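You operate a simulated robot arm through the tools that you are given. There is no shell and no other tool. Be economical: measure what you need, move in short steps, check, and stop when the job is done.

Carry out the task below with a simulated robot arm. There is one attempt and no reset: what you move stays moved.

TASK
Stack the jar that says "honey" from the table top on top of the jar labelled "raisins". Then fetch the seed jar and set it on the top of the beige turntable.
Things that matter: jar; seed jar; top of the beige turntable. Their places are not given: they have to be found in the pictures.

It is judged by the outcome, as a careful person would: the job done as asked, and still so three seconds after it is handed in. It fails if anything else is knocked over, pushed out of place, dropped, spilled or broken.

THE ROBOT
A 6-joint arm with a two-finger parallel gripper, fixed in place. Base frame: the origin is at the foot of the arm, x ahead of it, y to its left, z up; the work surface is at about z = 0. Lengths are in mm, angles in degrees, forces in N, time in s.
With the tool pointing down near the work surface it reaches from about 140 to 580 mm from the base axis. Its first joint turns from -66.0 to 66.0 degrees. Payload 2.1 kg.
Tool frame: the origin (TCP) lies between the finger pads and is the grasp point; the fingertips stand 30 mm ahead of it; z points along the fingers, y is the line along which they close. The gripper opens to 94 mm. The fingers are 28 mm wide and 10 mm thick; the gripper's body (50 by 96 mm) begins 55 mm behind the TCP.
Orientation is told as [roll, pitch, yaw] about the base's x, y, z axes, in that order, counted from this pose: with the fingers straight down and closing along the base's y, the tool's x points along the base's -x, its y along +y and its z along -z.

THE INTERFACE
- The arm moves only by the tool servo_tool. Its arguments are lists of equal length, an entry for each row: "dr": the turn, a rotation vector about the base's x, y, z in units of 8 degrees (1.0 is 8 degrees), a list of three; "travel": the shift along the base's x, y, z in units of 40 mm (1.0 is 40 mm), a list of three; "jaw": the opening, from 0 (shut) to 1 (fully open). In form: {"dr": [[ax, ay, az], ...], "travel": [[tx, ty, tz], ...], "jaw": [jaw, ...]}. A call has 1 to 10 rows; each row shifts and turns the commanded pose from where the row before left it. A call with a number of a shift or a turn outside -1 to 1 is refused whole. A row lasts 0.2 s, in which the tool goes at most 50 mm and 8.6 degrees; a call with a longer step from one row to the next is refused whole, and so is a gripper value outside its range. A pose out of reach is approached as far as the arm can. The call stops where the force on the tool passes 40 N (or 10 N more than at its start, if that is more) or the arm is blocked; 0.2 s more then pass. The fingers move at their own pace (about 72 mm/s each) and stop on an object; they squeeze with about 37 N. The grip force told is the motor's: it shows also when the fingers shut on nothing. Time passes only in rows, and 0.2 s behind the last, so rows that do not move let the fingers close. It gives the time, the measured TCP pose, the force on the tool (base axes), the opening and the grip force at its end, in the units of the frame above (readings bear some noise), and new pictures: "show" is both (left out), scene, wrist or none.
- Cameras (640 x 400 px; columns grow to the right, rows downward): "scene" is fixed at [39.9, -368.2, 472.7]; the picture's right is [0.88, -0.47, 0.00], its down [-0.32, -0.60, -0.73] and it looks along [0.35, 0.64, -0.68] (base axes); focal length 214 px, centre (320, 200). "wrist" rides on the gripper at [-37, 0, -58] in the tool frame; the picture's right is [0.00, -1.00, 0.00], its down [0.97, 0.00, -0.24] and it looks along [0.24, 0.00, 0.97] (tool axes); focal length 218 px, centre (320, 200).
- probe_pixels(camera, pixels): for up to 12 pixels [column, row] of the newest picture of that camera ("zoom" is the newest enlarged one), the place [x, y, z] in the base frame of the surface seen there, good to about 3 mm. No time passes.
- inspect(camera, box): a new picture of the part [left, top, right, bottom] of that camera's present view, enlarged. No time passes.
- sign_off(): hands the job in; it is judged then, once.

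Work in short steps. Measure before you move; look again where a grasp or a placing could have gone wrong, and mend it. You have 80 turns and 120 pictures in all, the two below and enlarged ones among them. Open the gripper and draw the arm clear of the work before you hand the job in, unless the task says otherwise; then end with one line.

The tools are called after "Emit:" by a JSON object that holds its "method" and its "body". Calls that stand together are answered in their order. servo_tool: Moves the arm, as the interface text tells. Its arguments: {"type":"object","properties":{"dr":{"type":"array"},"travel":{"type":"array"},"jaw":{"type":"array"},"show":{"type":"string","enum":["both","scene","wrist","none"]}},"required":["dr","travel","jaw"]} The other tools are called the same way: probe_pixels (camera, pixels) gives the place of the surface under pixels of a picture; inspect (camera, box) takes an enlarged picture of a part of a camera's view; sign_off () hands the job in.

At the start:

```text
time_s: 0.0
eef_pos: [363.5, 43.5, 368.5]
tcp_rot: [0.0, -0.1, 0.0]
ft_force: [-0.8, -0.3, 0.4]
opening: 93.9
finger_force: 0.1
```

scene: 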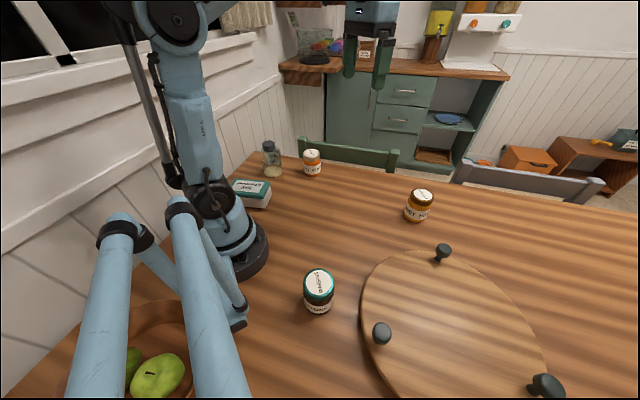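
wrist: 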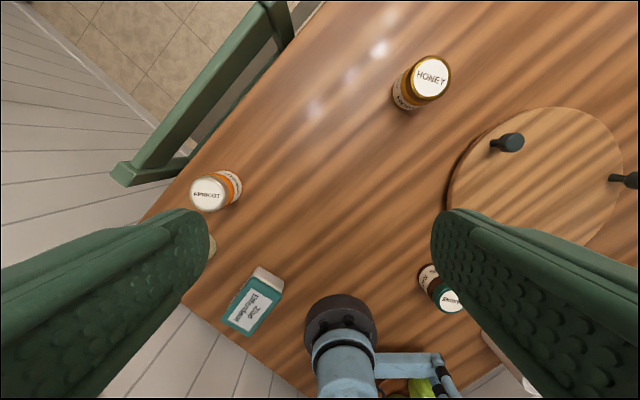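

The honey jar is at scene (418,205), a teal-lid jar at (318,290), and a glass jar at (271,160). I'll zoom in on them and probe positions.

Emit:
{"method": "inspect", "body": {"camera": "scene", "box": [220, 130, 460, 330]}}

Emit:
{"method": "probe_pixels", "body": {"camera": "scene", "pixels": [[421, 195], [414, 215], [319, 283], [318, 309], [270, 147], [272, 172], [312, 154], [382, 333], [441, 251], [546, 386], [450, 310], [252, 192]]}}

Emit:
{"method": "inspect", "body": {"camera": "wrist", "box": [380, 40, 640, 320]}}

```text
2.00 times, centred on (340, 230) of scene
```

zoom: 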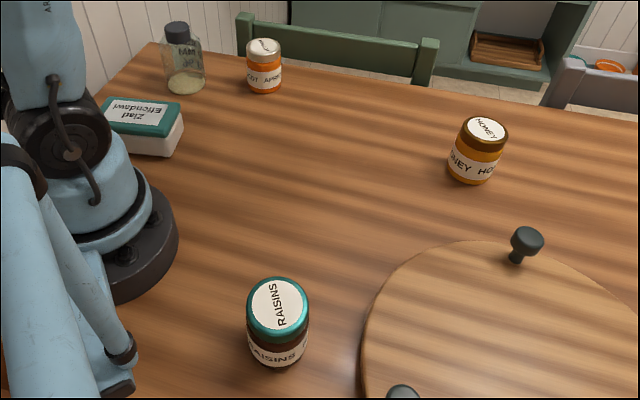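

```text
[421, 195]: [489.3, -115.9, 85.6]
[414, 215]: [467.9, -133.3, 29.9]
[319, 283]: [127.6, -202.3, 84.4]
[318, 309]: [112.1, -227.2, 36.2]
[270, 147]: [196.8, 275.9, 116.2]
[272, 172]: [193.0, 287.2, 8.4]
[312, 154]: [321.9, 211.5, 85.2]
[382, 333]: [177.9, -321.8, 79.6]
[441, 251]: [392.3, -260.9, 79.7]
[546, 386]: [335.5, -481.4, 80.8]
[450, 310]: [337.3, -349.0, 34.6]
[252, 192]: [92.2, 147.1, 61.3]
```

```text
1.43 times, centred on (510, 180) of wrist
```

zoom: 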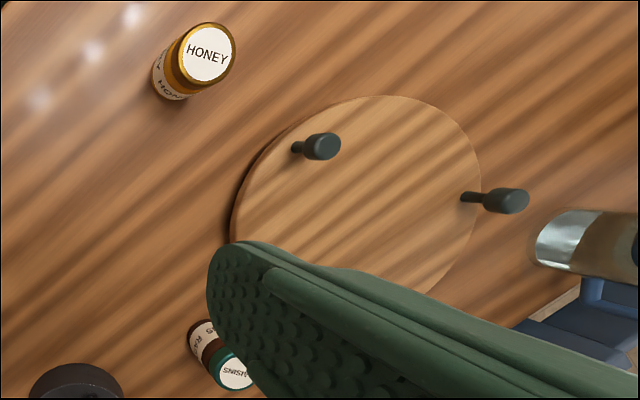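

Let me look closer at the glass jar and measure jar edges.

Emit:
{"method": "probe_pixels", "body": {"camera": "scene", "pixels": [[411, 195], [432, 195], [421, 190], [422, 200], [305, 283], [333, 283], [319, 271], [319, 296], [262, 160], [280, 160], [267, 142], [271, 150]]}}

Emit:
{"method": "inspect", "body": {"camera": "scene", "box": [240, 130, 336, 190]}}

Emit:
{"method": "inspect", "body": {"camera": "scene", "box": [390, 175, 454, 230]}}

```text
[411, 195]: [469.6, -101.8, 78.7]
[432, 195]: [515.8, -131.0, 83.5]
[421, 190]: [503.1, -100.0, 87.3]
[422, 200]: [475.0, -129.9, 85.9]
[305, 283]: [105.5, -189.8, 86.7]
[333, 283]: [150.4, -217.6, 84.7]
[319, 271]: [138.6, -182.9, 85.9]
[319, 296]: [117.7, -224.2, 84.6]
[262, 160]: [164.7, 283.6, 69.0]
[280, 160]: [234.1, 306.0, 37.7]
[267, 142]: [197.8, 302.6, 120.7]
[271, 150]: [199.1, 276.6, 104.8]
```

```text
6.67 times, centred on (288, 160) of scene
```

zoom: 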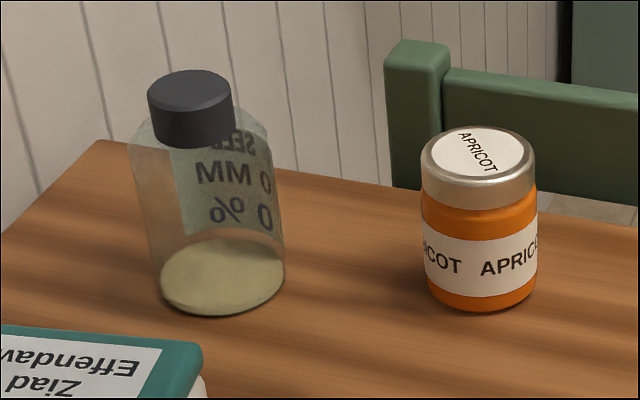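

```text
7.27 times, centred on (422, 202) of scene
```

zoom: 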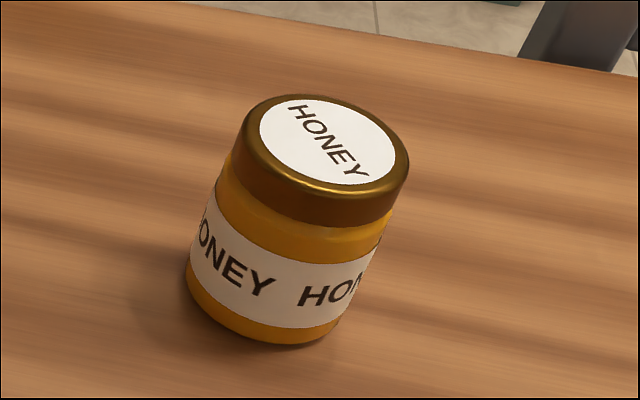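

The glass jar reads "SEED", so it is the seed jar. Honey's lid centre is about (490,-116, 86), diameter about 57. I'll move above it.

Emit:
{"method": "servo_tool", "body": {"dr": [[0, 0, 0], [0, 0, 0], [0, 0, 0], [0, 0, 0], [0, 0, 0], [0, 0, 0]], "travel": [[0.527, -0.665, -0.7], [0.527, -0.665, -0.7], [0.527, -0.665, -0.7], [0.527, -0.665, -0.7], [0.527, -0.665, -0.7], [0.527, -0.665, -0.7]], "jaw": [1, 1, 1, 1, 1, 1]}}

```text
time_s: 1.4
eef_pos: [487.6, -116.3, 197.2]
tcp_rot: [0.0, -0.1, 0.1]
ft_force: [-0.5, 0.2, 0.6]
opening: 94.0
finger_force: 0.1
```

scene: 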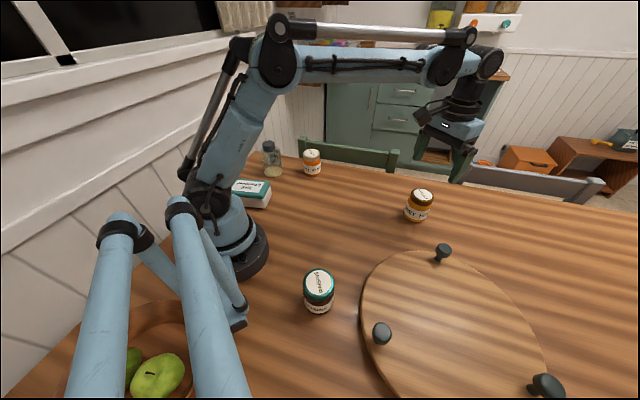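
wrist: 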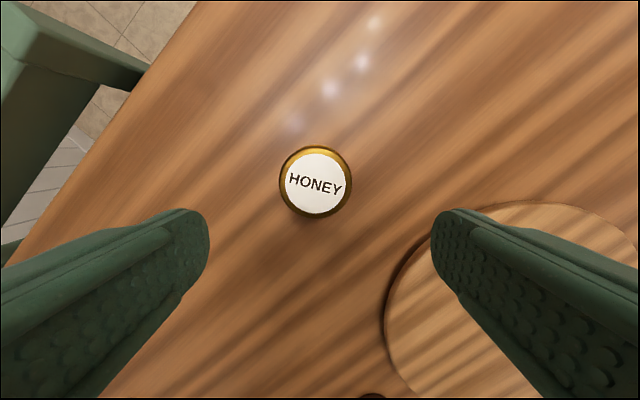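

The honey lid is centred around wrist (316,182). I'll measure its edges precisely.

Emit:
{"method": "probe_pixels", "body": {"camera": "wrist", "pixels": [[283, 182], [349, 182], [316, 150], [316, 214], [316, 182], [400, 100]]}}

```text
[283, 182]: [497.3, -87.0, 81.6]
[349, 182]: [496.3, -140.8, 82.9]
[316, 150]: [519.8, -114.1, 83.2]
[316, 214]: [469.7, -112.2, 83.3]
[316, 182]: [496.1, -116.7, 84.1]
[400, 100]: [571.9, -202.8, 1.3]
```

Centre is about (495,-114), 55 mm wide. I'll centre over it, descend to z≈50, and check.

Emit:
{"method": "servo_tool", "body": {"dr": [[0, 0, 0], [0, 0, 0], [0, 0, 0], [0, 0, 0], [0, 0, 0], [0, 0, 0]], "travel": [[0.18, 0.05, 0], [0, 0, -0.9], [0, 0, -0.9], [0, 0, -0.9], [0, 0, -0.6], [0, 0, -0.4]], "jaw": [1, 1, 1, 1, 1, 1]}}

```text
time_s: 2.8
eef_pos: [495.8, -114.0, 50.6]
tcp_rot: [0.1, -0.1, 0.0]
ft_force: [-0.7, -1.2, 0.2]
opening: 94.0
finger_force: 0.1
```

scene: 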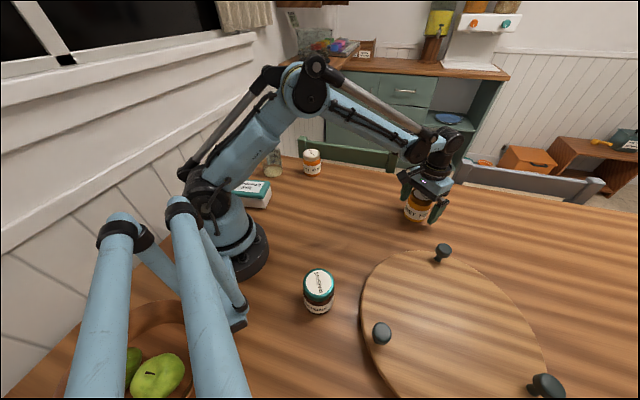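
wrist: 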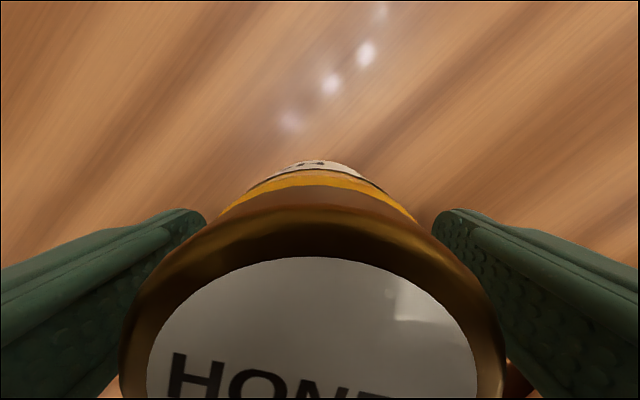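

The jar sits between the fingers. I'll close and lift slightly.

Emit:
{"method": "servo_tool", "body": {"dr": [[0, 0, 0], [0, 0, 0], [0, 0, 0], [0, 0, 0], [0, 0, 0], [0, 0, 0]], "travel": [[0, 0, 0], [0, 0, 0], [0, 0, 0], [0, 0, 0], [0, 0, 0.25], [0, 0, 0.5]], "jaw": [0, 0, 0, 0, 0, 0], "show": "scene"}}

```text
time_s: 4.2
eef_pos: [496.2, -113.6, 79.2]
tcp_rot: [0.0, -0.1, -0.1]
ft_force: [-0.3, -0.9, 2.1]
opening: 61.2
finger_force: 37.4
```

scene: 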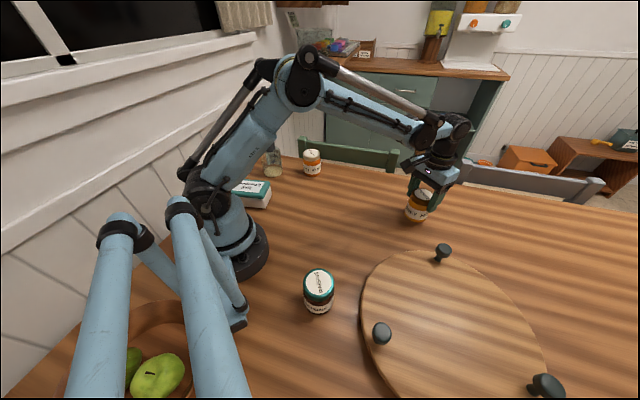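

Honey is held (opening 61, lifted). I'll lift further, then travel towards the raisins jar, at (128,-203.5) with top z≈85.5.

Emit:
{"method": "servo_tool", "body": {"dr": [[0, 0, 0], [0, 0, 0], [0, 0, 0], [0, 0, 0], [0, 0, 0]], "travel": [[0, 0, 0.8], [0, 0, 0.8], [0, 0, 0.8], [0, 0, 0.8], [0, 0, 0.1]], "jaw": [0, 0, 0, 0, 0], "show": "none"}}

Emit:
{"method": "servo_tool", "body": {"dr": [[0, 0, -0.5], [0, 0, -0.5], [0, 0, -0.5], [0, 0, -0.5], [0, 0, -0.5], [0, 0, -0.5], [0, 0, -0.5], [0, 0, -0.5], [0, 0, -0.5], [0, 0, -0.5]], "travel": [[-0.85, -0.223, 0], [-0.85, -0.223, 0], [-0.85, -0.223, 0], [-0.85, -0.223, 0], [-0.85, -0.223, 0], [-0.85, -0.223, 0], [-0.85, -0.223, 0], [-0.85, -0.223, 0], [-0.85, -0.223, 0], [-0.85, -0.223, 0]], "jaw": [0, 0, 0, 0, 0, 0, 0, 0, 0, 0]}}

```text
time_s: 5.4
eef_pos: [497.9, -113.3, 215.6]
tcp_rot: [0.1, -0.1, -0.1]
ft_force: [-0.3, -0.3, -2.7]
opening: 62.0
finger_force: 37.0
```

```text
time_s: 7.6
eef_pos: [158.5, -203.7, 214.2]
tcp_rot: [0.0, -0.1, -40.1]
ft_force: [0.0, 1.2, -3.7]
opening: 61.8
finger_force: 36.8
```

scene: 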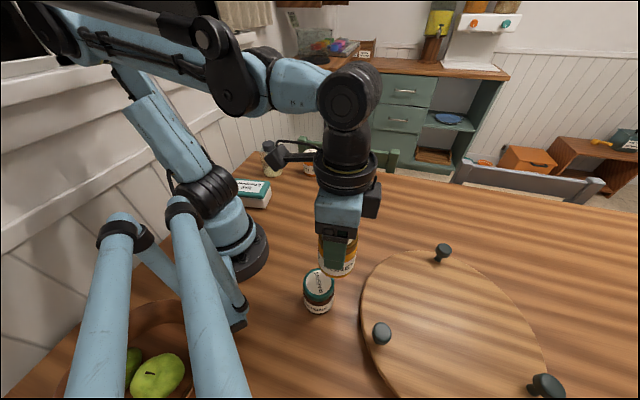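
wrist: 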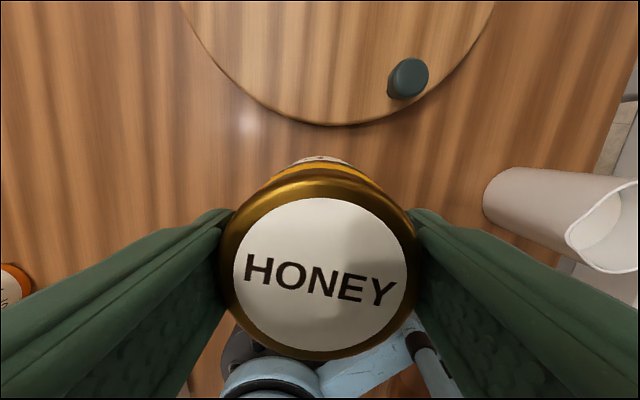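

Over the area now. I'll probe the honey lid's position relative to the TCP.

Emit:
{"method": "probe_pixels", "body": {"camera": "wrist", "pixels": [[236, 275], [406, 275], [320, 202], [320, 345], [320, 275], [320, 188]]}}

Emit:
{"method": "probe_pixels", "body": {"camera": "scene", "pixels": [[319, 283], [305, 283], [333, 283], [319, 296]]}}

```text
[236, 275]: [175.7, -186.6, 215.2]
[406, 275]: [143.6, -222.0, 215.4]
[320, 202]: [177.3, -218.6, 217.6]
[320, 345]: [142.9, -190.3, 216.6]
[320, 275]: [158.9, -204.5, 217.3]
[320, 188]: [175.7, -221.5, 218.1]
```

```text
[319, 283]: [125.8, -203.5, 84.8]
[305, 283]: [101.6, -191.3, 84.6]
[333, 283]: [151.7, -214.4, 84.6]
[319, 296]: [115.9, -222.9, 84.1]
```

The lid top is at z≈217 while the TCP is at 214, so the jar slid down in the grip. I'll look closer and check whether it is still slipping.

Emit:
{"method": "inspect", "body": {"camera": "scene", "box": [280, 170, 400, 320]}}

Emit:
{"method": "servo_tool", "body": {"dr": [[0, 0, 0], [0, 0, 0]], "travel": [[0, 0, 0], [0, 0, 0]], "jaw": [0, 0], "show": "wrist"}}

Emit:
{"method": "probe_pixels", "body": {"camera": "wrist", "pixels": [[236, 275], [406, 275], [320, 202], [320, 345], [320, 275], [320, 188]]}}

```text
2.67 times, centred on (340, 245) of scene
```

zoom: 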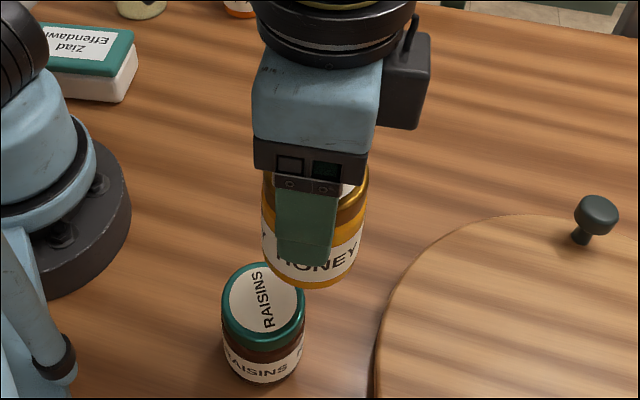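

```text
time_s: 8.2
eef_pos: [158.7, -203.7, 214.8]
tcp_rot: [0.1, 0.0, -40.1]
ft_force: [0.4, 0.8, -4.1]
opening: 61.9
finger_force: 37.4
```

wrist: 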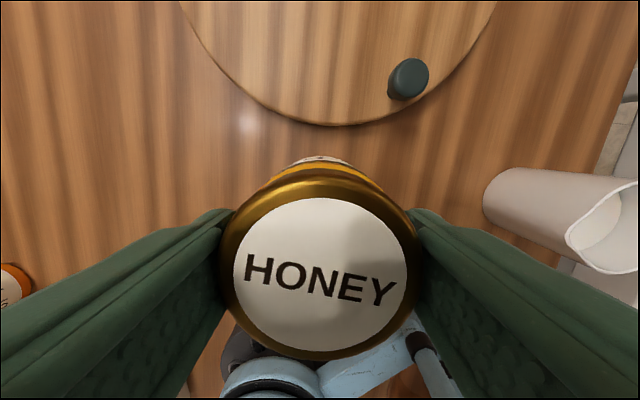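

```text
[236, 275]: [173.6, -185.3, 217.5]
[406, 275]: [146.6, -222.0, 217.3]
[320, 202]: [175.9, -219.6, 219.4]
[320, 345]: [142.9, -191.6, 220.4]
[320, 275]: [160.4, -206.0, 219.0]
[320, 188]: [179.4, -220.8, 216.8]
```

The grip is stable now: lid top ≈ TCP+4, so the jar bottom ≈ TCP−81, and it is level. I'll align over the raisins jar and drop to a few mm above its lid.

Emit:
{"method": "servo_tool", "body": {"dr": [[0, 0, 0], [0, 0, 0], [0, 0, 0], [0, 0, 0], [0, 0, 0], [0, 0, 0]], "travel": [[-0.4, 0.02, 0], [-0.4, 0, 0], [0, 0, 0], [0, 0, -0.4], [0, 0, -0.4], [0, 0, 0]], "jaw": [0, 0, 0, 0, 0, 0]}}

Emit:
{"method": "inspect", "body": {"camera": "scene", "box": [260, 200, 380, 330]}}

```text
time_s: 9.6
eef_pos: [125.6, -202.0, 183.0]
tcp_rot: [0.1, -0.1, -40.0]
ft_force: [-0.4, -0.3, -3.1]
opening: 61.8
finger_force: 37.5
```

scene: 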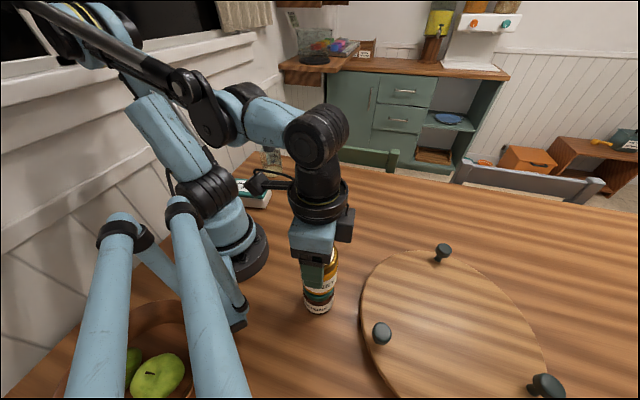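
wrist: 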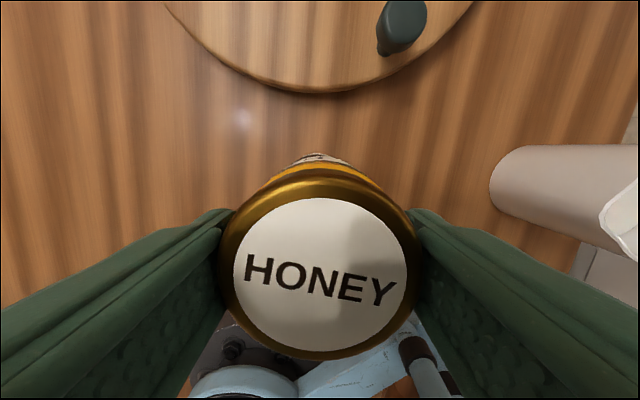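

```text
3.08 times, centred on (320, 265) of scene
```

zoom: 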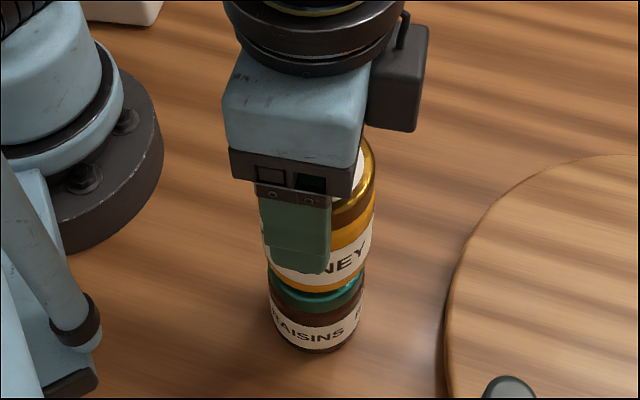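

Aligned, with about 16 mm of gap. I'll lower in small steps, watching the force.

Emit:
{"method": "servo_tool", "body": {"dr": [[0, 0, 0], [0, 0, 0], [0, 0, 0], [0, 0, 0]], "travel": [[0.02, 0, -0.15], [0, 0, -0.12], [0, 0, 0], [0, 0, 0]], "jaw": [0, 0, 0, 0], "show": "none"}}

Emit:
{"method": "inspect", "body": {"camera": "scene", "box": [290, 250, 350, 320]}}

```text
time_s: 10.6
eef_pos: [128.1, -201.7, 171.1]
tcp_rot: [0.0, -0.2, -40.0]
ft_force: [-0.2, -0.3, -3.2]
opening: 62.0
finger_force: 37.1
```

```text
5.71 times, centred on (320, 285) of scene
```

zoom: 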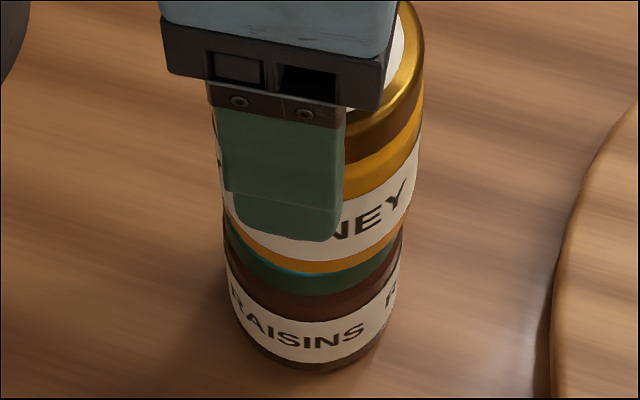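

Emit:
{"method": "servo_tool", "body": {"dr": [[0, 0, 0], [0, 0, 0], [0, 0, 0]], "travel": [[-0.01, -0.02, -0.05], [0, 0, 0], [0, 0, 0]], "jaw": [0, 0, 0], "show": "none"}}

Emit:
{"method": "servo_tool", "body": {"dr": [[0, 0, 0], [0, 0, 0], [0, 0, 0]], "travel": [[0, 0, -0.04], [0, 0, 0], [0, 0, 0]], "jaw": [0, 0, 0], "show": "none"}}

```text
time_s: 11.4
eef_pos: [126.5, -201.4, 168.9]
tcp_rot: [0.0, -0.1, -40.1]
ft_force: [-0.1, 0.1, -3.5]
opening: 62.0
finger_force: 36.5
```

```text
time_s: 12.2
eef_pos: [125.7, -203.0, 166.9]
tcp_rot: [0.0, -0.2, -40.0]
ft_force: [-0.5, 0.0, -3.6]
opening: 61.6
finger_force: 37.1
```

Not in contact yet; I'll continue in about 1.5 mm steps.

Emit:
{"method": "servo_tool", "body": {"dr": [[0, 0, 0], [0, 0, 0]], "travel": [[0.01, 0, -0.04], [0, 0, 0]], "jaw": [0, 0], "show": "none"}}

Emit:
{"method": "servo_tool", "body": {"dr": [[0, 0, 0], [0, 0, 0]], "travel": [[0, 0, -0.03], [0, 0, 0]], "jaw": [0, 0], "show": "none"}}

Emit:
{"method": "inspect", "body": {"camera": "scene", "box": [290, 250, 350, 320]}}

```text
time_s: 12.8
eef_pos: [127.3, -202.7, 165.8]
tcp_rot: [0.0, -0.1, -40.0]
ft_force: [0.8, 0.0, -3.5]
opening: 61.7
finger_force: 36.8
```

```text
time_s: 13.4
eef_pos: [126.9, -202.2, 165.4]
tcp_rot: [0.0, -0.1, -40.1]
ft_force: [-0.2, -0.5, -3.9]
opening: 61.8
finger_force: 36.7
```

```text
5.71 times, centred on (320, 285) of scene
```

zoom: 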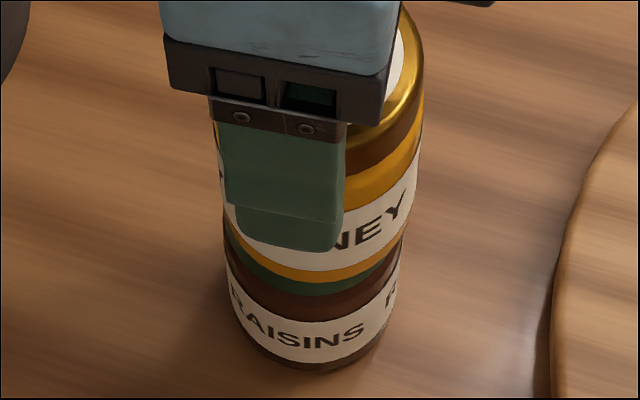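

Emit:
{"method": "servo_tool", "body": {"dr": [[0, 0, 0], [0, 0, 0]], "travel": [[0, 0, -0.035], [0, 0, 0]], "jaw": [0, 0], "show": "none"}}

Emit:
{"method": "servo_tool", "body": {"dr": [[0, 0, 0], [0, 0, 0]], "travel": [[0, 0, -0.035], [0, 0, 0]], "jaw": [0, 0], "show": "none"}}

Emit:
{"method": "inspect", "body": {"camera": "scene", "box": [290, 250, 350, 320]}}

```text
time_s: 14.0
eef_pos: [127.5, -201.2, 164.5]
tcp_rot: [0.0, -0.1, -40.0]
ft_force: [-0.4, -1.1, -3.8]
opening: 61.7
finger_force: 37.2
```

```text
time_s: 14.6
eef_pos: [127.5, -202.2, 163.4]
tcp_rot: [0.0, -0.1, -39.9]
ft_force: [-1.5, 1.4, 25.4]
opening: 61.7
finger_force: 37.2
```

```text
5.71 times, centred on (320, 285) of scene
```

zoom: 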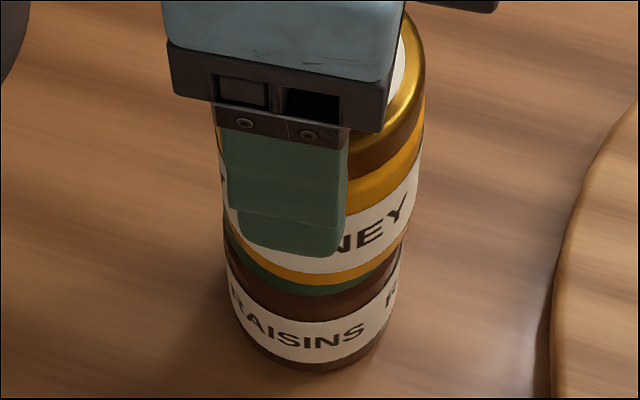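

Contact (force +25 N). I'll relieve slightly and open gently.

Emit:
{"method": "servo_tool", "body": {"dr": [[0, 0, 0], [0, 0, 0], [0, 0, 0], [0, 0, 0], [0, 0, 0], [0, 0, 0]], "travel": [[0, 0, 0.015], [0, 0, 0], [0, 0, 0], [0, 0, 0], [0, 0, 0], [0, 0, 0]], "jaw": [0, 0, 0.68, 0.75, 0.9, 1]}}

```text
time_s: 16.0
eef_pos: [127.5, -201.9, 163.6]
tcp_rot: [-0.1, -0.1, -40.0]
ft_force: [-0.8, 1.0, -0.1]
opening: 94.1
finger_force: 0.1
```

scene: 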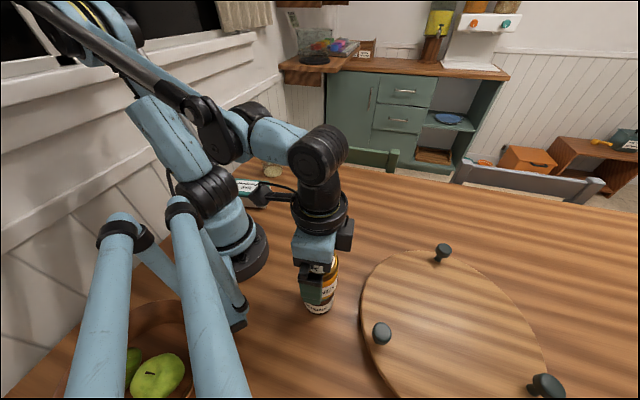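
wrist: 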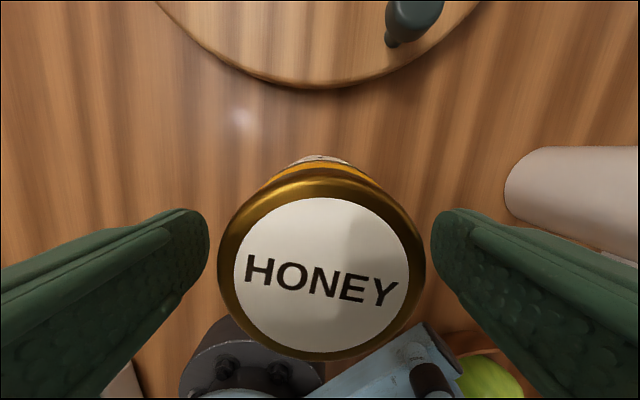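

Released. I'll rise straight up, and probe the wall near the seed jar.

Emit:
{"method": "servo_tool", "body": {"dr": [[0, 0, 0], [0, 0, 0], [0, 0, 0], [0, 0, 0], [0, 0, 0]], "travel": [[0, 0, 0.5], [0, 0, 0.9], [0, 0, 0.9], [0, 0, 0.9], [0, 0, 0.9]], "jaw": [1, 1, 1, 1, 1]}}

Emit:
{"method": "probe_pixels", "body": {"camera": "scene", "pixels": [[240, 120], [280, 110], [200, 100], [250, 156], [315, 140], [302, 142]]}}

```text
time_s: 17.2
eef_pos: [126.3, -201.2, 325.9]
tcp_rot: [0.0, -0.2, -40.0]
ft_force: [-0.5, -0.2, 0.6]
opening: 93.8
finger_force: 0.1
```

scene: 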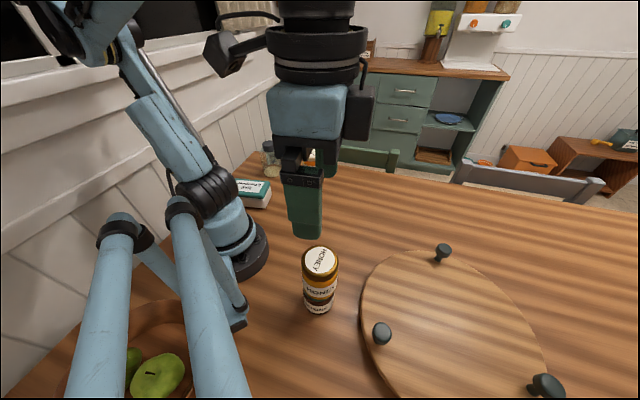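
wrist: 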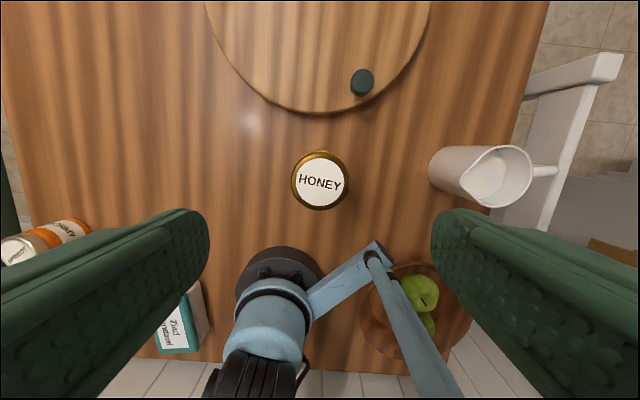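

```text
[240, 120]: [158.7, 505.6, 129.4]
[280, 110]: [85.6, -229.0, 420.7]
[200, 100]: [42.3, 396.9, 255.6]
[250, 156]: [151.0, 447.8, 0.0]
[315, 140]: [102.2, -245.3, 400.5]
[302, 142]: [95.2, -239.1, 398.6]
```

The stack looks good. I'll swing around to above the seed jar (~(199,290)) at z≈326.

Emit:
{"method": "servo_tool", "body": {"dr": [[0, 0, 0.56], [0, 0, 0.56], [0, 0, 0.56], [0, 0, 0.56], [0, 0, 0.56], [0, 0, 0.56], [0, 0, 0.56], [0, 0, 0.56], [0, 0, 0.56], [0, 0, 0.56]], "travel": [[0.485, 0.5, 0], [0.485, 0.5, 0], [0.485, 0.5, 0], [0.485, 0.5, 0], [0.485, 0.5, 0], [0.485, 0.5, 0], [0.485, 0.5, 0], [0.485, 0.5, 0], [0.485, 0.5, 0], [0.485, 0.5, 0]], "jaw": [1, 1, 1, 1, 1, 1, 1, 1, 1, 1], "show": "none"}}

Emit:
{"method": "servo_tool", "body": {"dr": [[0, 0, 0.6], [0, 0, 0.6], [0, 0, 0.6], [0, 0, 0.6], [0, 0, 0.6], [0, 0, 0.6], [0, 0, 0.6], [0, 0, 0.6], [0, 0, 0.6]], "travel": [[-0.336, 0.805, 0], [-0.336, 0.805, 0], [-0.336, 0.805, 0], [-0.336, 0.805, 0], [-0.336, 0.805, 0], [-0.336, 0.805, 0], [-0.336, 0.805, 0], [-0.336, 0.805, 0], [-0.336, 0.805, 0]], "jaw": [1, 1, 1, 1, 1, 1, 1, 1, 1]}}

```text
time_s: 19.4
eef_pos: [319.6, -2.6, 325.5]
tcp_rot: [0.0, -0.1, 4.8]
ft_force: [0.5, -0.3, -0.1]
opening: 93.9
finger_force: 0.1
```

```text
time_s: 21.4
eef_pos: [201.2, 284.9, 327.1]
tcp_rot: [0.0, -0.1, 48.0]
ft_force: [-1.8, 0.3, 0.5]
opening: 93.6
finger_force: 0.0
```

scene: 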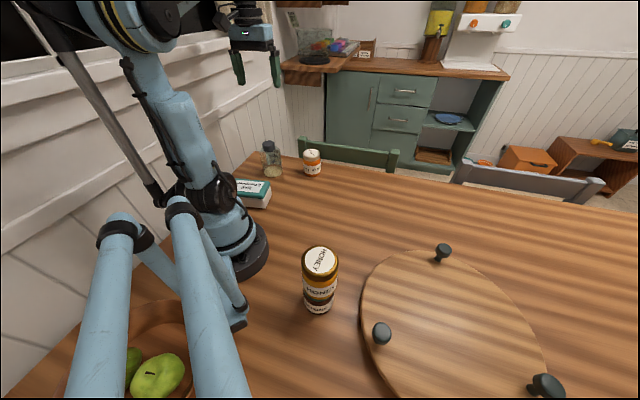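
wrist: 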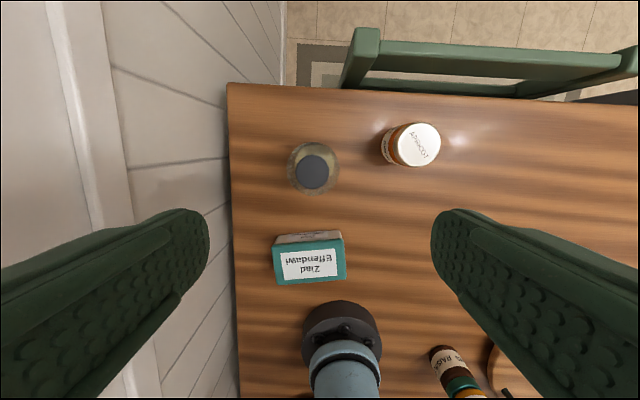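

The seed jar is at wrist (314,170). I'll measure its edges.

Emit:
{"method": "inspect", "body": {"camera": "wrist", "box": [260, 110, 460, 235]}}

Emit:
{"method": "probe_pixels", "body": {"camera": "wrist", "pixels": [[312, 171], [297, 171], [327, 171], [312, 156], [312, 187], [292, 165], [334, 165], [311, 148], [385, 147], [412, 145]]}}

```text
3.20 times, centred on (360, 172) of wrist
```

zoom: 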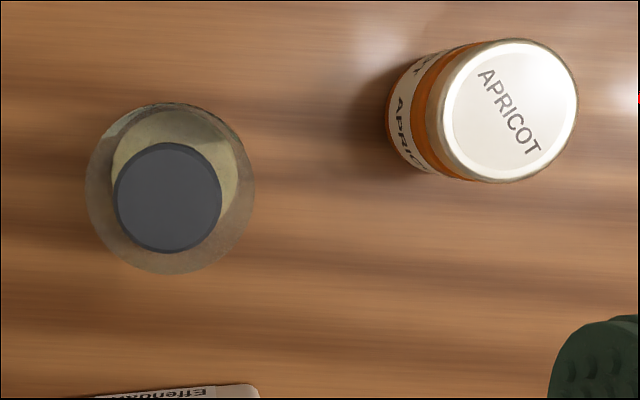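

```text
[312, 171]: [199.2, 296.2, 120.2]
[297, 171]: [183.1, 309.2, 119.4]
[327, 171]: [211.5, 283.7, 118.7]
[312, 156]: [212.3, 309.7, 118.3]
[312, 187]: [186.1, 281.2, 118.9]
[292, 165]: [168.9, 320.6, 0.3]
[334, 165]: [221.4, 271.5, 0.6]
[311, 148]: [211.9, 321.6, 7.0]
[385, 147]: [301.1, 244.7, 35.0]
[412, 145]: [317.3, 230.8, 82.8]
```

Centre is (198.5,296), lid top z 120, body about 70 mm wide. I'll align and descend part way, then check clearance.

Emit:
{"method": "servo_tool", "body": {"dr": [[0, 0, 0], [0, 0, 0], [0, 0, 0], [0, 0, 0], [0, 0, 0], [0, 0, 0], [0, 0, 0], [0, 0, 0]], "travel": [[-0.07, 0.27, 0], [0, 0, -0.8], [0, 0, -0.8], [0, 0, -0.8], [0, 0, -0.8], [0, 0, -0.8], [0, 0, -0.6], [0, 0, 0]], "jaw": [1, 1, 1, 1, 1, 1, 1, 1]}}

Emit:
{"method": "inspect", "body": {"camera": "scene", "box": [220, 90, 340, 190]}}

```text
time_s: 23.2
eef_pos: [198.1, 301.0, 141.7]
tcp_rot: [-0.1, -0.1, 47.9]
ft_force: [-0.2, 1.3, 0.1]
opening: 94.2
finger_force: 0.1
```

scene: 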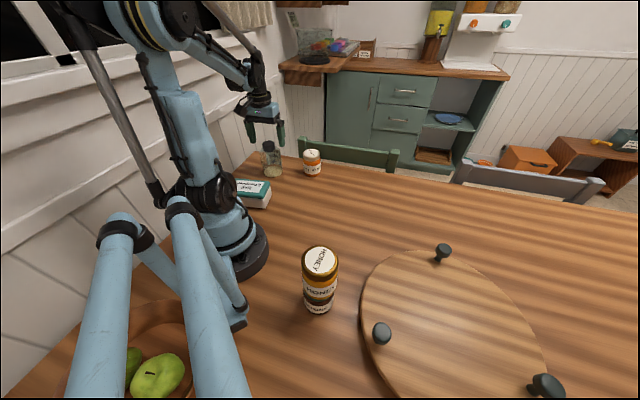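
wrist: 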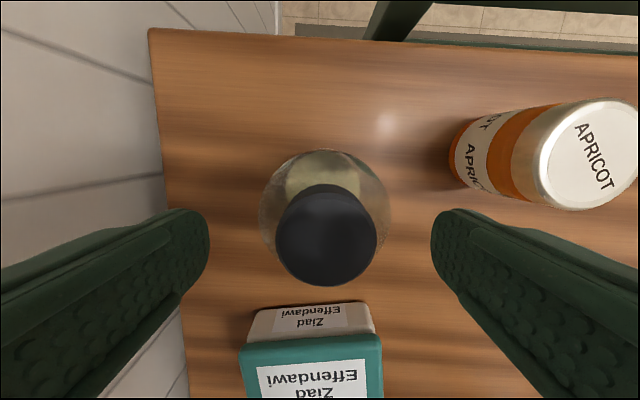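

```text
4.00 times, centred on (280, 140) of scene
```

zoom: 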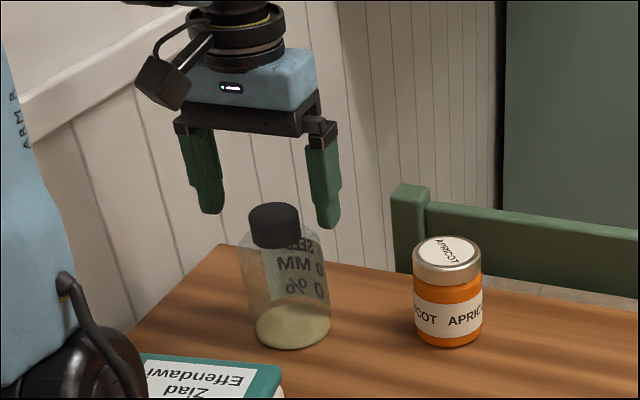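

Emit:
{"method": "probe_pixels", "body": {"camera": "wrist", "pixels": [[278, 236], [374, 236], [326, 195], [326, 280], [326, 238], [262, 205], [386, 205]]}}

Emit:
{"method": "servo_tool", "body": {"dr": [[0, 0, 0]], "travel": [[0, 0, 0]], "jaw": [1], "show": "none"}}

```text
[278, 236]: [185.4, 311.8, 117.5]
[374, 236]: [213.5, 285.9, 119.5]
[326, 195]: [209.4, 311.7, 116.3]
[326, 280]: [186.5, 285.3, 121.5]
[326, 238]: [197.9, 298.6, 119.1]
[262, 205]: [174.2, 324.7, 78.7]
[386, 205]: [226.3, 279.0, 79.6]
```

```text
time_s: 23.6
eef_pos: [197.3, 298.7, 142.5]
tcp_rot: [0.0, -0.1, 48.0]
ft_force: [-0.9, 0.4, 0.2]
opening: 94.0
finger_force: 0.1
```

Lid centre ≈ (199,298.5), matching the TCP. I'll descend to z≈74 (8–9 mm of room above the lid).

Emit:
{"method": "servo_tool", "body": {"dr": [[0, 0, 0], [0, 0, 0], [0, 0, 0], [0, 0, 0], [0, 0, 0]], "travel": [[0.03, 0, -0.4], [0, 0, -0.5], [0, 0, -0.5], [0, 0, -0.28], [0, 0, 0]], "jaw": [1, 1, 1, 1, 1]}}

Emit:
{"method": "inspect", "body": {"camera": "scene", "box": [230, 110, 326, 190]}}

```text
time_s: 24.8
eef_pos: [198.3, 299.6, 76.2]
tcp_rot: [-0.1, 0.0, 48.1]
ft_force: [0.0, -0.3, -0.8]
opening: 94.2
finger_force: 0.0
```

scene: 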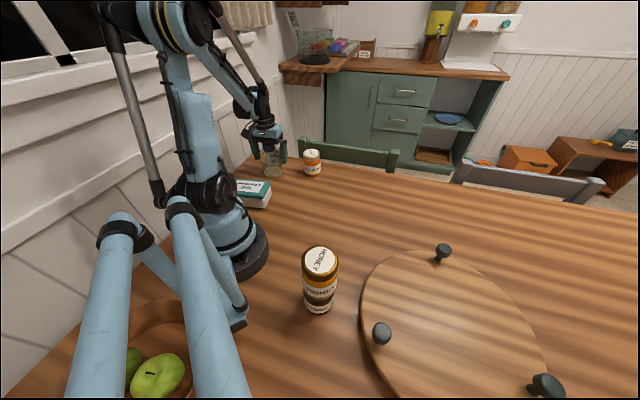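
wrist: 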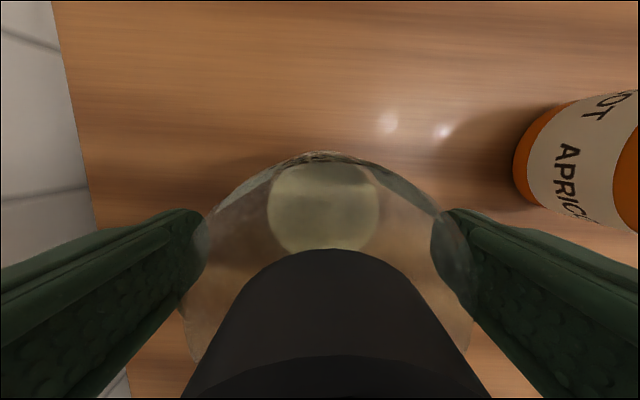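

```text
5.00 times, centred on (278, 150) of scene
```

zoom: 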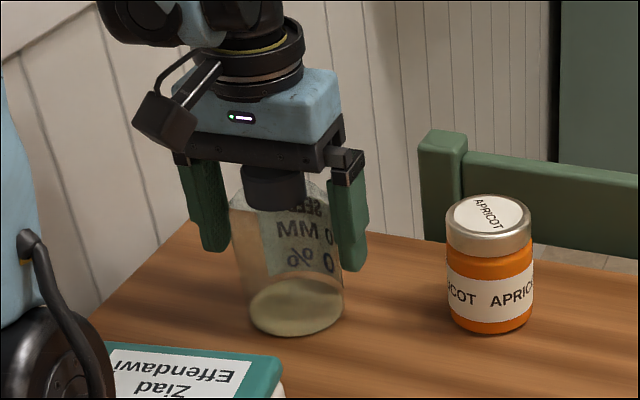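

Well placed. I'll close, wait, then lift just 8 mm slowly to check for slip.

Emit:
{"method": "servo_tool", "body": {"dr": [[0, 0, 0], [0, 0, 0], [0, 0, 0], [0, 0, 0], [0, 0, 0], [0, 0, 0]], "travel": [[0, 0, 0], [0, 0, 0], [0, 0, 0], [0, 0, 0], [0, 0, 0], [0, 0, 0]], "jaw": [0.85, 0.75, 0.65, 0, 0, 0], "show": "wrist"}}

Emit:
{"method": "servo_tool", "body": {"dr": [[0, 0, 0], [0, 0, 0], [0, 0, 0]], "travel": [[0, 0, 0.1], [0, 0, 0.15], [0, 0, 0]], "jaw": [0, 0, 0]}}

Emit:
{"method": "inspect", "body": {"camera": "scene", "box": [230, 110, 326, 190]}}

```text
time_s: 26.2
eef_pos: [198.8, 299.3, 75.8]
tcp_rot: [0.0, -0.1, 48.0]
ft_force: [0.2, -0.3, -0.2]
opening: 72.1
finger_force: 37.1
```

wrist: 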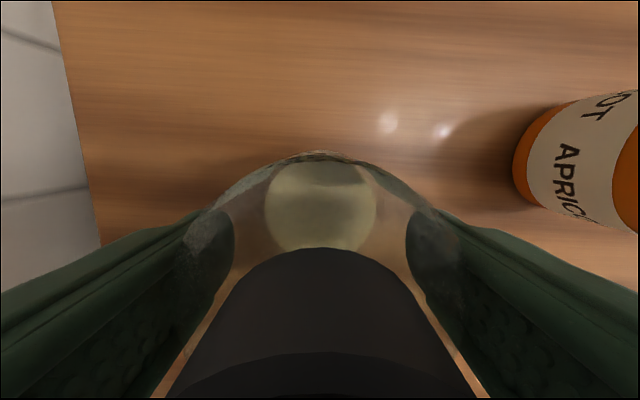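

```text
time_s: 27.0
eef_pos: [200.1, 299.4, 87.0]
tcp_rot: [0.0, 0.0, 48.0]
ft_force: [-0.2, -0.3, -3.0]
opening: 72.4
finger_force: 36.5
```

scene: 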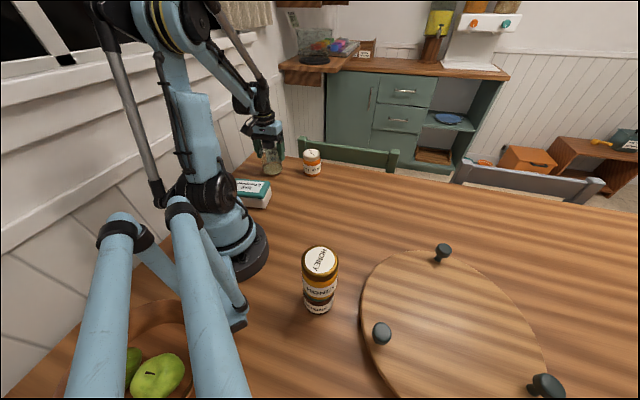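
wrist: 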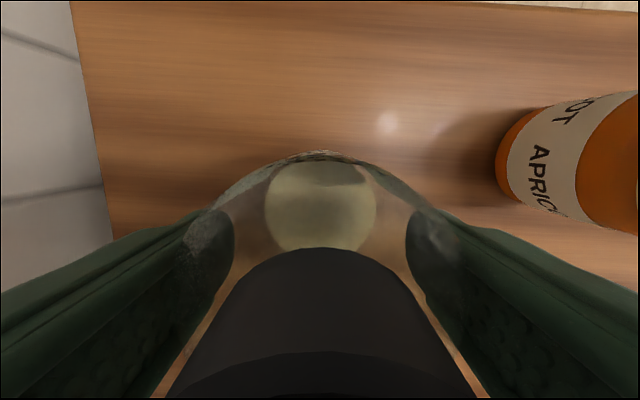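

```text
5.00 times, centred on (278, 150) of scene
```

zoom: 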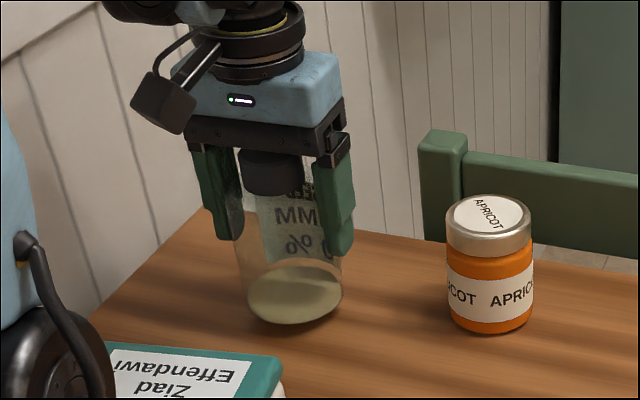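

No slip; the jar rises with the gripper, bottom ≈ TCP−75. I'll lift it and swing around the front at a height clear of the stack.

Emit:
{"method": "servo_tool", "body": {"dr": [[0, 0, 0], [0, 0, 0], [0, 0, 0], [0, 0, 0], [0, 0, 0], [0, 0, 0], [0, 0, 0], [0, 0, 0]], "travel": [[0, 0, 0.3], [0, 0, 0.6], [0, 0, 0.6], [0, 0, 0.6], [0, 0, 0.6], [0, 0, 0.6], [0, 0, 0.6], [0, 0, 0.5]], "jaw": [0, 0, 0, 0, 0, 0, 0, 0], "show": "none"}}

Emit:
{"method": "servo_tool", "body": {"dr": [[0, 0, -0.55], [0, 0, -0.55], [0, 0, -0.55], [0, 0, -0.55], [0, 0, -0.55], [0, 0, -0.55], [0, 0, -0.55], [0, 0, -0.55], [0, 0, -0.55], [0, 0, -0.55]], "travel": [[0.35, -0.75, 0], [0.35, -0.75, 0], [0.35, -0.75, 0], [0.35, -0.75, 0], [0.35, -0.75, 0], [0.35, -0.75, 0], [0.35, -0.75, 0], [0.35, -0.75, 0], [0.35, -0.75, 0], [0.35, -0.75, 0]], "jaw": [0, 0, 0, 0, 0, 0, 0, 0, 0, 0]}}

```text
time_s: 28.8
eef_pos: [195.8, 296.7, 261.9]
tcp_rot: [0.0, -0.2, 48.0]
ft_force: [-0.6, -0.5, -2.4]
opening: 72.2
finger_force: 37.2
```

```text
time_s: 31.0
eef_pos: [338.2, -5.0, 262.2]
tcp_rot: [0.0, -0.1, 3.8]
ft_force: [0.2, 0.2, -2.9]
opening: 72.1
finger_force: 37.5
```

scene: 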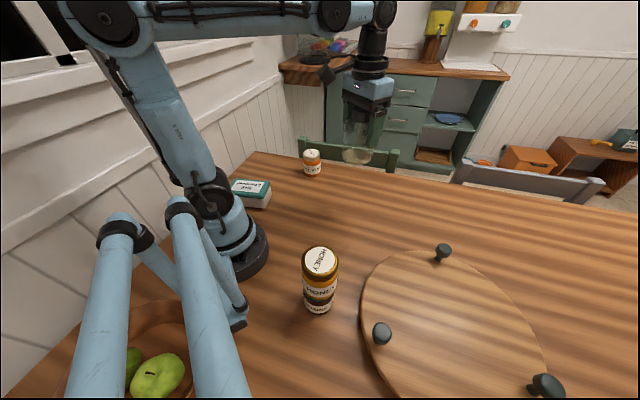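
wrist: 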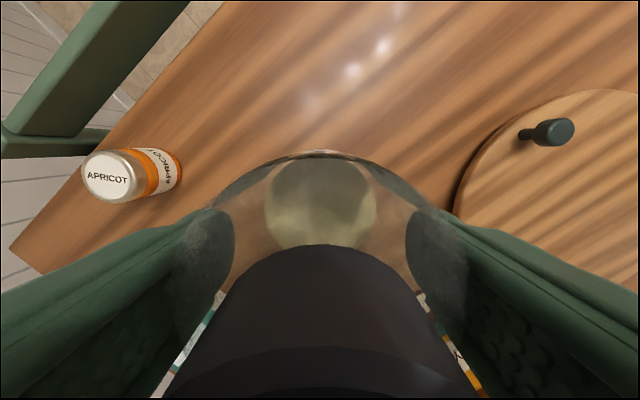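

Emit:
{"method": "servo_tool", "body": {"dr": [[0, 0, -0.55], [0, 0, -0.55], [0, 0, -0.55], [0, 0, -0.55], [0, 0, -0.55], [0, 0, -0.55], [0, 0, -0.55], [0, 0, -0.55], [0, 0, -0.55], [0, 0, -0.55]], "travel": [[-0.083, -0.863, 0], [-0.083, -0.863, 0], [-0.083, -0.863, 0], [-0.083, -0.863, 0], [-0.083, -0.863, 0], [-0.083, -0.863, 0], [-0.083, -0.863, 0], [-0.083, -0.863, 0], [-0.083, -0.863, 0], [-0.083, -0.863, 0]], "jaw": [0, 0, 0, 0, 0, 0, 0, 0, 0, 0]}}

Emit:
{"method": "probe_pixels", "body": {"camera": "scene", "pixels": [[420, 260], [480, 300], [400, 300], [450, 350], [430, 380], [382, 333], [441, 251], [546, 386]]}}

```text
time_s: 33.2
eef_pos: [305.5, -347.3, 262.5]
tcp_rot: [-0.1, -0.1, -40.1]
ft_force: [-0.8, -0.7, -2.5]
opening: 72.2
finger_force: 37.6
```

scene: 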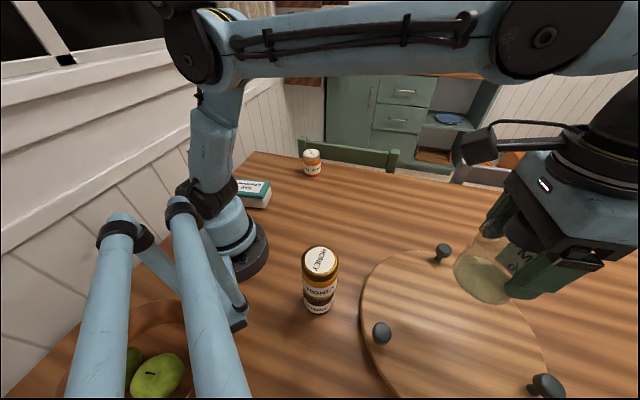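
wrist: 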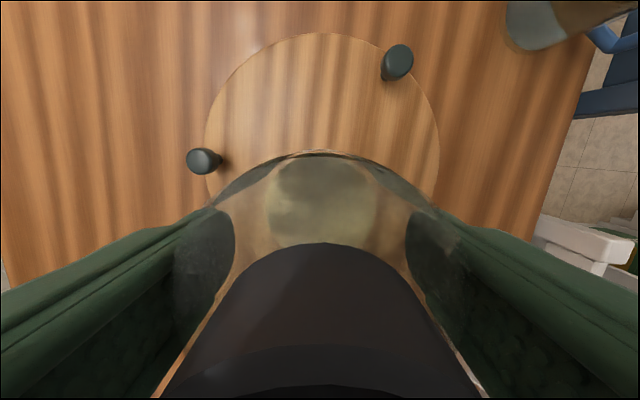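

```text
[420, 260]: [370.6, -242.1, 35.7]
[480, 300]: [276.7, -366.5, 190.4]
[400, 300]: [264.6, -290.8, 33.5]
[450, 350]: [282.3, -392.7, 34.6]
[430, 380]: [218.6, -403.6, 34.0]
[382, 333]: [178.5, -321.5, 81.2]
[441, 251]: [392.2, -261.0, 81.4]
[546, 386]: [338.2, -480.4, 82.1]
```

Turntable top is z≈34.5; expected contact is at TCP z≈110. I'll centre at (303,-354) and descend to about 125.

Emit:
{"method": "servo_tool", "body": {"dr": [[0, 0, 0], [0, 0, 0], [0, 0, 0], [0, 0, 0], [0, 0, 0], [0, 0, 0], [0, 0, 0]], "travel": [[-0.03, -0.1, -0.3], [0, 0, -0.6], [0, 0, -0.6], [0, 0, -0.6], [0, 0, -0.6], [0, 0, -0.65], [0, 0, 0]], "jaw": [0, 0, 0, 0, 0, 0, 0]}}

Emit:
{"method": "inspect", "body": {"camera": "scene", "box": [400, 220, 560, 340]}}

```text
time_s: 34.8
eef_pos: [306.6, -349.4, 126.8]
tcp_rot: [0.1, -0.1, -40.0]
ft_force: [0.3, -1.2, -2.2]
opening: 72.1
finger_force: 37.1
```

scene: 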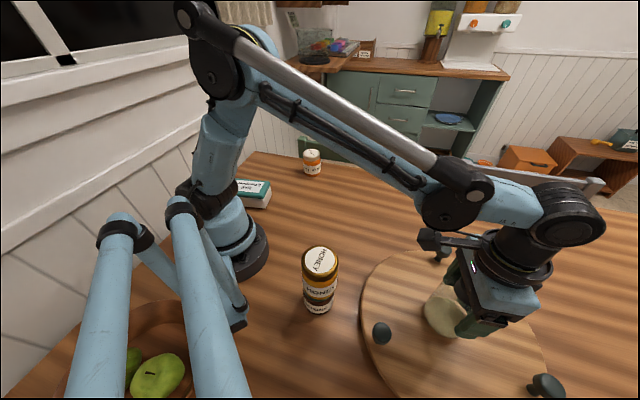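
wrist: 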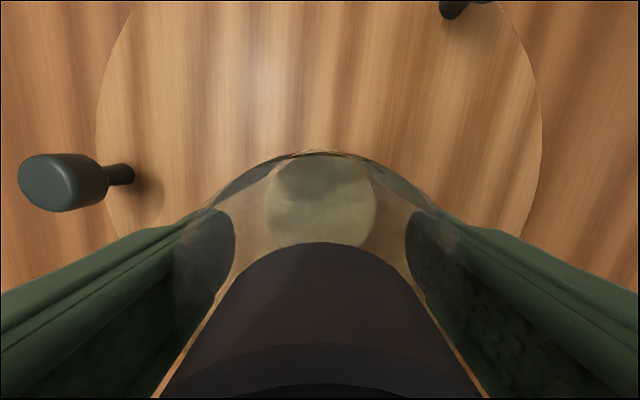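

```text
3.33 times, centred on (480, 280) of scene
```

zoom: 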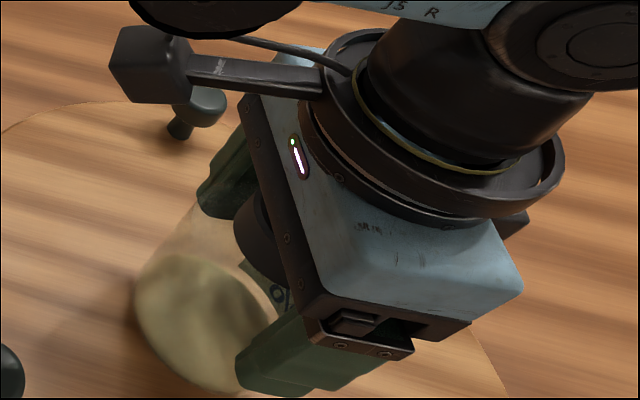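

Emit:
{"method": "servo_tool", "body": {"dr": [[0, 0, 0], [0, 0, 0], [0, 0, 0]], "travel": [[0, 0, -0.2], [0, 0, -0.13], [0, 0, 0]], "jaw": [0, 0, 0], "show": "none"}}

Emit:
{"method": "servo_tool", "body": {"dr": [[0, 0, 0], [0, 0, 0]], "travel": [[0, 0, -0.035], [0, 0, 0]], "jaw": [0, 0], "show": "none"}}

```text
time_s: 35.6
eef_pos: [305.2, -349.8, 114.7]
tcp_rot: [0.0, -0.1, -40.0]
ft_force: [-0.2, 0.2, -3.1]
opening: 71.9
finger_force: 37.0
```

```text
time_s: 36.2
eef_pos: [303.7, -351.5, 113.7]
tcp_rot: [0.0, 0.0, -39.9]
ft_force: [-0.6, 0.6, -3.0]
opening: 72.2
finger_force: 36.9
```

Emit:
{"method": "servo_tool", "body": {"dr": [[0, 0, 0], [0, 0, 0]], "travel": [[0, 0, -0.04], [0, 0, 0]], "jaw": [0, 0], "show": "none"}}

Emit:
{"method": "servo_tool", "body": {"dr": [[0, 0, 0], [0, 0, 0]], "travel": [[0, 0, -0.03], [0, 0, 0]], "jaw": [0, 0], "show": "none"}}

```text
time_s: 36.8
eef_pos: [304.1, -351.4, 111.0]
tcp_rot: [0.1, -0.1, -39.9]
ft_force: [-0.7, -0.1, -1.5]
opening: 72.3
finger_force: 37.6
```

```text
time_s: 37.4
eef_pos: [305.0, -350.8, 109.4]
tcp_rot: [0.0, -0.1, -40.0]
ft_force: [0.5, -0.1, -2.9]
opening: 71.9
finger_force: 37.3
```

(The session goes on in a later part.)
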